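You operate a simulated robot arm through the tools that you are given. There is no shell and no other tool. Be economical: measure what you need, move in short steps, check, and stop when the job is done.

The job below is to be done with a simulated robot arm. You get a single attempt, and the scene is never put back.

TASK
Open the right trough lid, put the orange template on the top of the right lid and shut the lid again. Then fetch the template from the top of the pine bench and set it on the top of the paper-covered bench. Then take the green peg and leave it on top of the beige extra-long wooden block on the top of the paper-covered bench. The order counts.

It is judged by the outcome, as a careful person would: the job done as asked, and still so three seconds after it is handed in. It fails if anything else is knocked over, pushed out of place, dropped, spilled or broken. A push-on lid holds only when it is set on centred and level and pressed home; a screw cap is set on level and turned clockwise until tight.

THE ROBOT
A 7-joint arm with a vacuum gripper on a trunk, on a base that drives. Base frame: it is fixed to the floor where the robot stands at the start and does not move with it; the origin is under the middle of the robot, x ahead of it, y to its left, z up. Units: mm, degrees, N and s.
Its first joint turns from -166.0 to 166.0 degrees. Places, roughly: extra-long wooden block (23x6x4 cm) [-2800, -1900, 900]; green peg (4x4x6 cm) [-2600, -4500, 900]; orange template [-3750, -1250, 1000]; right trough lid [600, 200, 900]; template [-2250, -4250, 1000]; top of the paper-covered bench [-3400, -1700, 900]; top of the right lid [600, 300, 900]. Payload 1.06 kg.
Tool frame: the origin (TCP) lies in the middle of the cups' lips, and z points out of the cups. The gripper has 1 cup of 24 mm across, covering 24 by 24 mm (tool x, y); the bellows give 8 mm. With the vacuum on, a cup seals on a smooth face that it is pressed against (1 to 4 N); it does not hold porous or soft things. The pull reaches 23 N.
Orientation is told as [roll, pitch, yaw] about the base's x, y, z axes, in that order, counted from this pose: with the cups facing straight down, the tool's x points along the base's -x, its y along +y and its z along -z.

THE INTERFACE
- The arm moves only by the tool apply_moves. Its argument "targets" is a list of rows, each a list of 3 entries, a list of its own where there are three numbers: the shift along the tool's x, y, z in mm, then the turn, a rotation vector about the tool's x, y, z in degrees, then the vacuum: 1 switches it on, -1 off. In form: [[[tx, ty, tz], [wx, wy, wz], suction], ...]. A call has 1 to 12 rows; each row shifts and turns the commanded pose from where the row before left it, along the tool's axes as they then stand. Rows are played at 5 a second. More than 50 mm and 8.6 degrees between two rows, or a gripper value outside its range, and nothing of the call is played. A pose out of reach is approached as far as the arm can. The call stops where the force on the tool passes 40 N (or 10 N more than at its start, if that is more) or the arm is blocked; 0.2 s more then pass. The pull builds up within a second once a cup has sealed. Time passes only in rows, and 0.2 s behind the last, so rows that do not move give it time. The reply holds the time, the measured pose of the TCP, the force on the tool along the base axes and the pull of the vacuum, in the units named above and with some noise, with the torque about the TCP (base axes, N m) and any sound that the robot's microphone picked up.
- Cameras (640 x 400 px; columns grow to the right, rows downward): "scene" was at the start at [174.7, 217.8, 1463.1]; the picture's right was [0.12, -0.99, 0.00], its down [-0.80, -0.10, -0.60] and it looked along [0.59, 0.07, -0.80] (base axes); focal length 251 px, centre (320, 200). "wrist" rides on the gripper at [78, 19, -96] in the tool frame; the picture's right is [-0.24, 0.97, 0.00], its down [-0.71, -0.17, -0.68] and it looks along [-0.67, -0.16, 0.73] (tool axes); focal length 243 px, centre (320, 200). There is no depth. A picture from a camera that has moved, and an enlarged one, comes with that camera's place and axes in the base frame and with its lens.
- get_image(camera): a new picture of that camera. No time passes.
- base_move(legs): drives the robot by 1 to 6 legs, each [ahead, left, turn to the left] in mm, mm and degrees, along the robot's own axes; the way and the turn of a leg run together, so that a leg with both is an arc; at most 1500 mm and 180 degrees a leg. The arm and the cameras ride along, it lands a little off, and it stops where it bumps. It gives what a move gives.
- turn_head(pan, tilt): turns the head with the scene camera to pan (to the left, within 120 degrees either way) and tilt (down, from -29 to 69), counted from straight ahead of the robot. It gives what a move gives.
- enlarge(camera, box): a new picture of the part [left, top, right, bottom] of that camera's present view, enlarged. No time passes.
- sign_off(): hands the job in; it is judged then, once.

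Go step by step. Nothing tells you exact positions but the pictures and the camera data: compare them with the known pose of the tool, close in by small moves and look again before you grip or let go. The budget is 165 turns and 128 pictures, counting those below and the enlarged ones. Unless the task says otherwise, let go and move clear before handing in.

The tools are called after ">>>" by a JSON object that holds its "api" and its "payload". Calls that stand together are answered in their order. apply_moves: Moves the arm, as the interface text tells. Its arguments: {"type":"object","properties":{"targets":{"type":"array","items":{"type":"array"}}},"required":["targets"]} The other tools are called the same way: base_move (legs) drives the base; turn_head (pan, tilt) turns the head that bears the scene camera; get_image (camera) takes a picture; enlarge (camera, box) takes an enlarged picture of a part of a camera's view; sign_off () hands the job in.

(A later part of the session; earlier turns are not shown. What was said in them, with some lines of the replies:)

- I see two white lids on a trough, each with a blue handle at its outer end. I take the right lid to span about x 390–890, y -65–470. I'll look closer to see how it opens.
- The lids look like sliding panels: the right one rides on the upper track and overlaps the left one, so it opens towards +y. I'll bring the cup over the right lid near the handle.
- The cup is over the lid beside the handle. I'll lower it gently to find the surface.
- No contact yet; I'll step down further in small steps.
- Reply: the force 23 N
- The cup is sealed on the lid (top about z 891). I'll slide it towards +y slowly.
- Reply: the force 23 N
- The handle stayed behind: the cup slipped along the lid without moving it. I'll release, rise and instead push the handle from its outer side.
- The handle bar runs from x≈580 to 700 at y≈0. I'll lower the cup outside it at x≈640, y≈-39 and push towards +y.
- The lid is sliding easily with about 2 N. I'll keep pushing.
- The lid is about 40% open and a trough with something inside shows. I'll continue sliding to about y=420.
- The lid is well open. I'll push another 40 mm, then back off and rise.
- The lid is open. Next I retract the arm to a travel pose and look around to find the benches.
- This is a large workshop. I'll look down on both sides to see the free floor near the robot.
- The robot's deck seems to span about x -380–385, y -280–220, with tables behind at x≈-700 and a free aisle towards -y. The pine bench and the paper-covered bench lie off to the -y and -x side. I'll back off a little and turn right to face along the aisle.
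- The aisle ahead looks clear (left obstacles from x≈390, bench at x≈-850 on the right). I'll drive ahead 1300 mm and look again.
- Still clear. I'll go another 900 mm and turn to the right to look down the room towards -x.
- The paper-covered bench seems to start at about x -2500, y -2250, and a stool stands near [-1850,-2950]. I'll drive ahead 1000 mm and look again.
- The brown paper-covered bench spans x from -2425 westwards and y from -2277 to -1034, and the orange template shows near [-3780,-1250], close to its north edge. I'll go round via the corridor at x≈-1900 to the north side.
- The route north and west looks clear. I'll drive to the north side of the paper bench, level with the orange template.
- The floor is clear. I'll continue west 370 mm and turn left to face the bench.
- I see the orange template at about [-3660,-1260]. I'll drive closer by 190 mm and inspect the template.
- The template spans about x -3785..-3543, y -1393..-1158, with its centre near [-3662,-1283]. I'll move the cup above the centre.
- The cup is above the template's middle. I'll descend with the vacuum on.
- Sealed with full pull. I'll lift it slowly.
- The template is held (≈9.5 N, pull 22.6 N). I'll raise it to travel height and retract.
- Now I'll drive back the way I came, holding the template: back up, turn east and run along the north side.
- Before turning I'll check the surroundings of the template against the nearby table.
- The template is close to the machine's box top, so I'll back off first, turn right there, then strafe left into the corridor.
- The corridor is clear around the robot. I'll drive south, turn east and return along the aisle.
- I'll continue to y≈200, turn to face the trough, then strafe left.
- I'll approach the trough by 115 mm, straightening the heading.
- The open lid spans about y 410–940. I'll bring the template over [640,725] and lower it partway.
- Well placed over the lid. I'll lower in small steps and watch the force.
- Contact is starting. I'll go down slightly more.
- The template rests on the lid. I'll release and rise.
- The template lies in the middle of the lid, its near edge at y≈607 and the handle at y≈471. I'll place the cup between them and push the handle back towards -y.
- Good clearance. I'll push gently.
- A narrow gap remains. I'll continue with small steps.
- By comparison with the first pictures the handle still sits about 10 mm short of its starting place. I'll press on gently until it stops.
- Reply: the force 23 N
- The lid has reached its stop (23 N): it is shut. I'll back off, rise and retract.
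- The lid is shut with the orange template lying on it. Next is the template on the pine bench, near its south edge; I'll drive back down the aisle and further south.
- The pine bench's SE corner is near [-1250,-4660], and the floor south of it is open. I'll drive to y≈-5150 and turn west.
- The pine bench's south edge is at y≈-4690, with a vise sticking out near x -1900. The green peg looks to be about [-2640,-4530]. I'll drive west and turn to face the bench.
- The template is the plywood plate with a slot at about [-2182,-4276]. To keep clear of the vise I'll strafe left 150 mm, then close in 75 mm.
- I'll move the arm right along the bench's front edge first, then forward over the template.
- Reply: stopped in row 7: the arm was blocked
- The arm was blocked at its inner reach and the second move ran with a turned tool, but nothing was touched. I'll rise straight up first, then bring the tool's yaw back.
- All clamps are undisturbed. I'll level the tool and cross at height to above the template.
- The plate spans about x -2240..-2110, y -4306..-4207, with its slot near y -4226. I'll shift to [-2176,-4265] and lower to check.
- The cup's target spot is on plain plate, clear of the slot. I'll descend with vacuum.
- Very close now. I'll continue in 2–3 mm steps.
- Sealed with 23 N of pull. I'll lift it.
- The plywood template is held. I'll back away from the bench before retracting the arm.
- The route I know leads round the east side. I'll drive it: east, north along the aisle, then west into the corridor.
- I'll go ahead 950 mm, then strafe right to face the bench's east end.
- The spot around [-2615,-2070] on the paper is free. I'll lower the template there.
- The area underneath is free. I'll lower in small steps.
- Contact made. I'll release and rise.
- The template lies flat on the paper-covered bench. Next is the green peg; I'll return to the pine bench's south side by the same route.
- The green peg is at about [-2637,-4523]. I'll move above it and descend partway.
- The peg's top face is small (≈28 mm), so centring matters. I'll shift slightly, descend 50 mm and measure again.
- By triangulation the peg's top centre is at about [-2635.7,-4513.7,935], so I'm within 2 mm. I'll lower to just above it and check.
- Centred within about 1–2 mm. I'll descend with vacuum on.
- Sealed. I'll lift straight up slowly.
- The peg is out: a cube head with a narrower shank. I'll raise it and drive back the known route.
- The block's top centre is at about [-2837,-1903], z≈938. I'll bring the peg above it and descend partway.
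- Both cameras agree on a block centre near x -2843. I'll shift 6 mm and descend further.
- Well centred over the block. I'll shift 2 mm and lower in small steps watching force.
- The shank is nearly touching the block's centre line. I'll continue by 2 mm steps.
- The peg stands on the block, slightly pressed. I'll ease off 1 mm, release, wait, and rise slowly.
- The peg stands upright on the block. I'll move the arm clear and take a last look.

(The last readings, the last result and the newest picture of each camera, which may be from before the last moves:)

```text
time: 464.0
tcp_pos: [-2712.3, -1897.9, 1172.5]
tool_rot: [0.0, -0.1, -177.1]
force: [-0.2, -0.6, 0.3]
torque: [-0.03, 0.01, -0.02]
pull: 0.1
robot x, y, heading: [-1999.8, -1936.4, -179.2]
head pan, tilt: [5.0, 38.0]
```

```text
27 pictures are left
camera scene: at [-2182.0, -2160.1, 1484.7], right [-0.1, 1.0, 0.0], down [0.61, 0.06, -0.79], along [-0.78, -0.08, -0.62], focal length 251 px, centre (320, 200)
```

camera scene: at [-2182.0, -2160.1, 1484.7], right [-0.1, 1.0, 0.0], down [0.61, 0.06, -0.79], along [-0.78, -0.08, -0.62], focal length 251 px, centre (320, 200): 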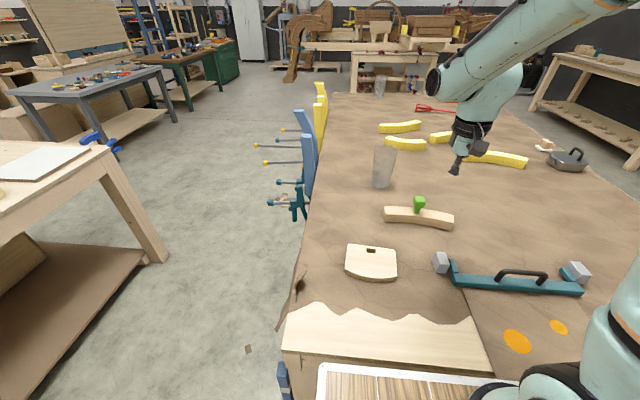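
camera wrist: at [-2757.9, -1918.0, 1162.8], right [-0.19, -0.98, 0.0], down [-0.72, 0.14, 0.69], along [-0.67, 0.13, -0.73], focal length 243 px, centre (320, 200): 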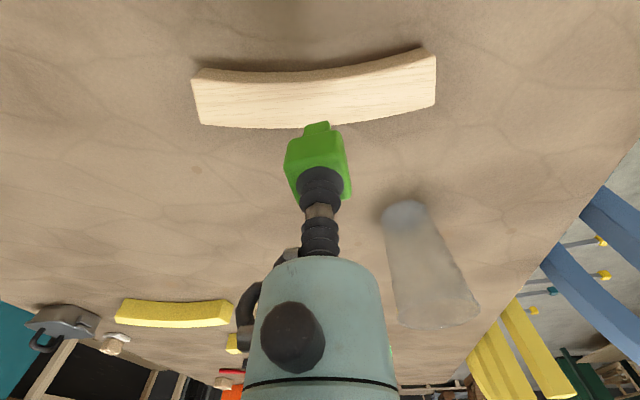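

Everything is in place: the orange template on the shut right lid, the plywood template on the paper-covered bench and the peg on the block. I'm handing it in.

>>> {"api": "sign_off", "payload": {}}

```text
The job is handed in.
```

I did all three parts in the order given and handed the job in with the arm clear.

- **Right trough lid:** I slid it open, set the orange template on it, and slid it shut again until it hit its stop.
- **Template from the pine bench:** it now lies flat on the paper-covered bench.
- **Green peg:** it stands upright on its narrow shank, near the middle of the beige block. It was still standing when I last looked.

At the pine bench the arm was blocked once and swung low near the clamps. The pictures afterwards showed nothing moved.
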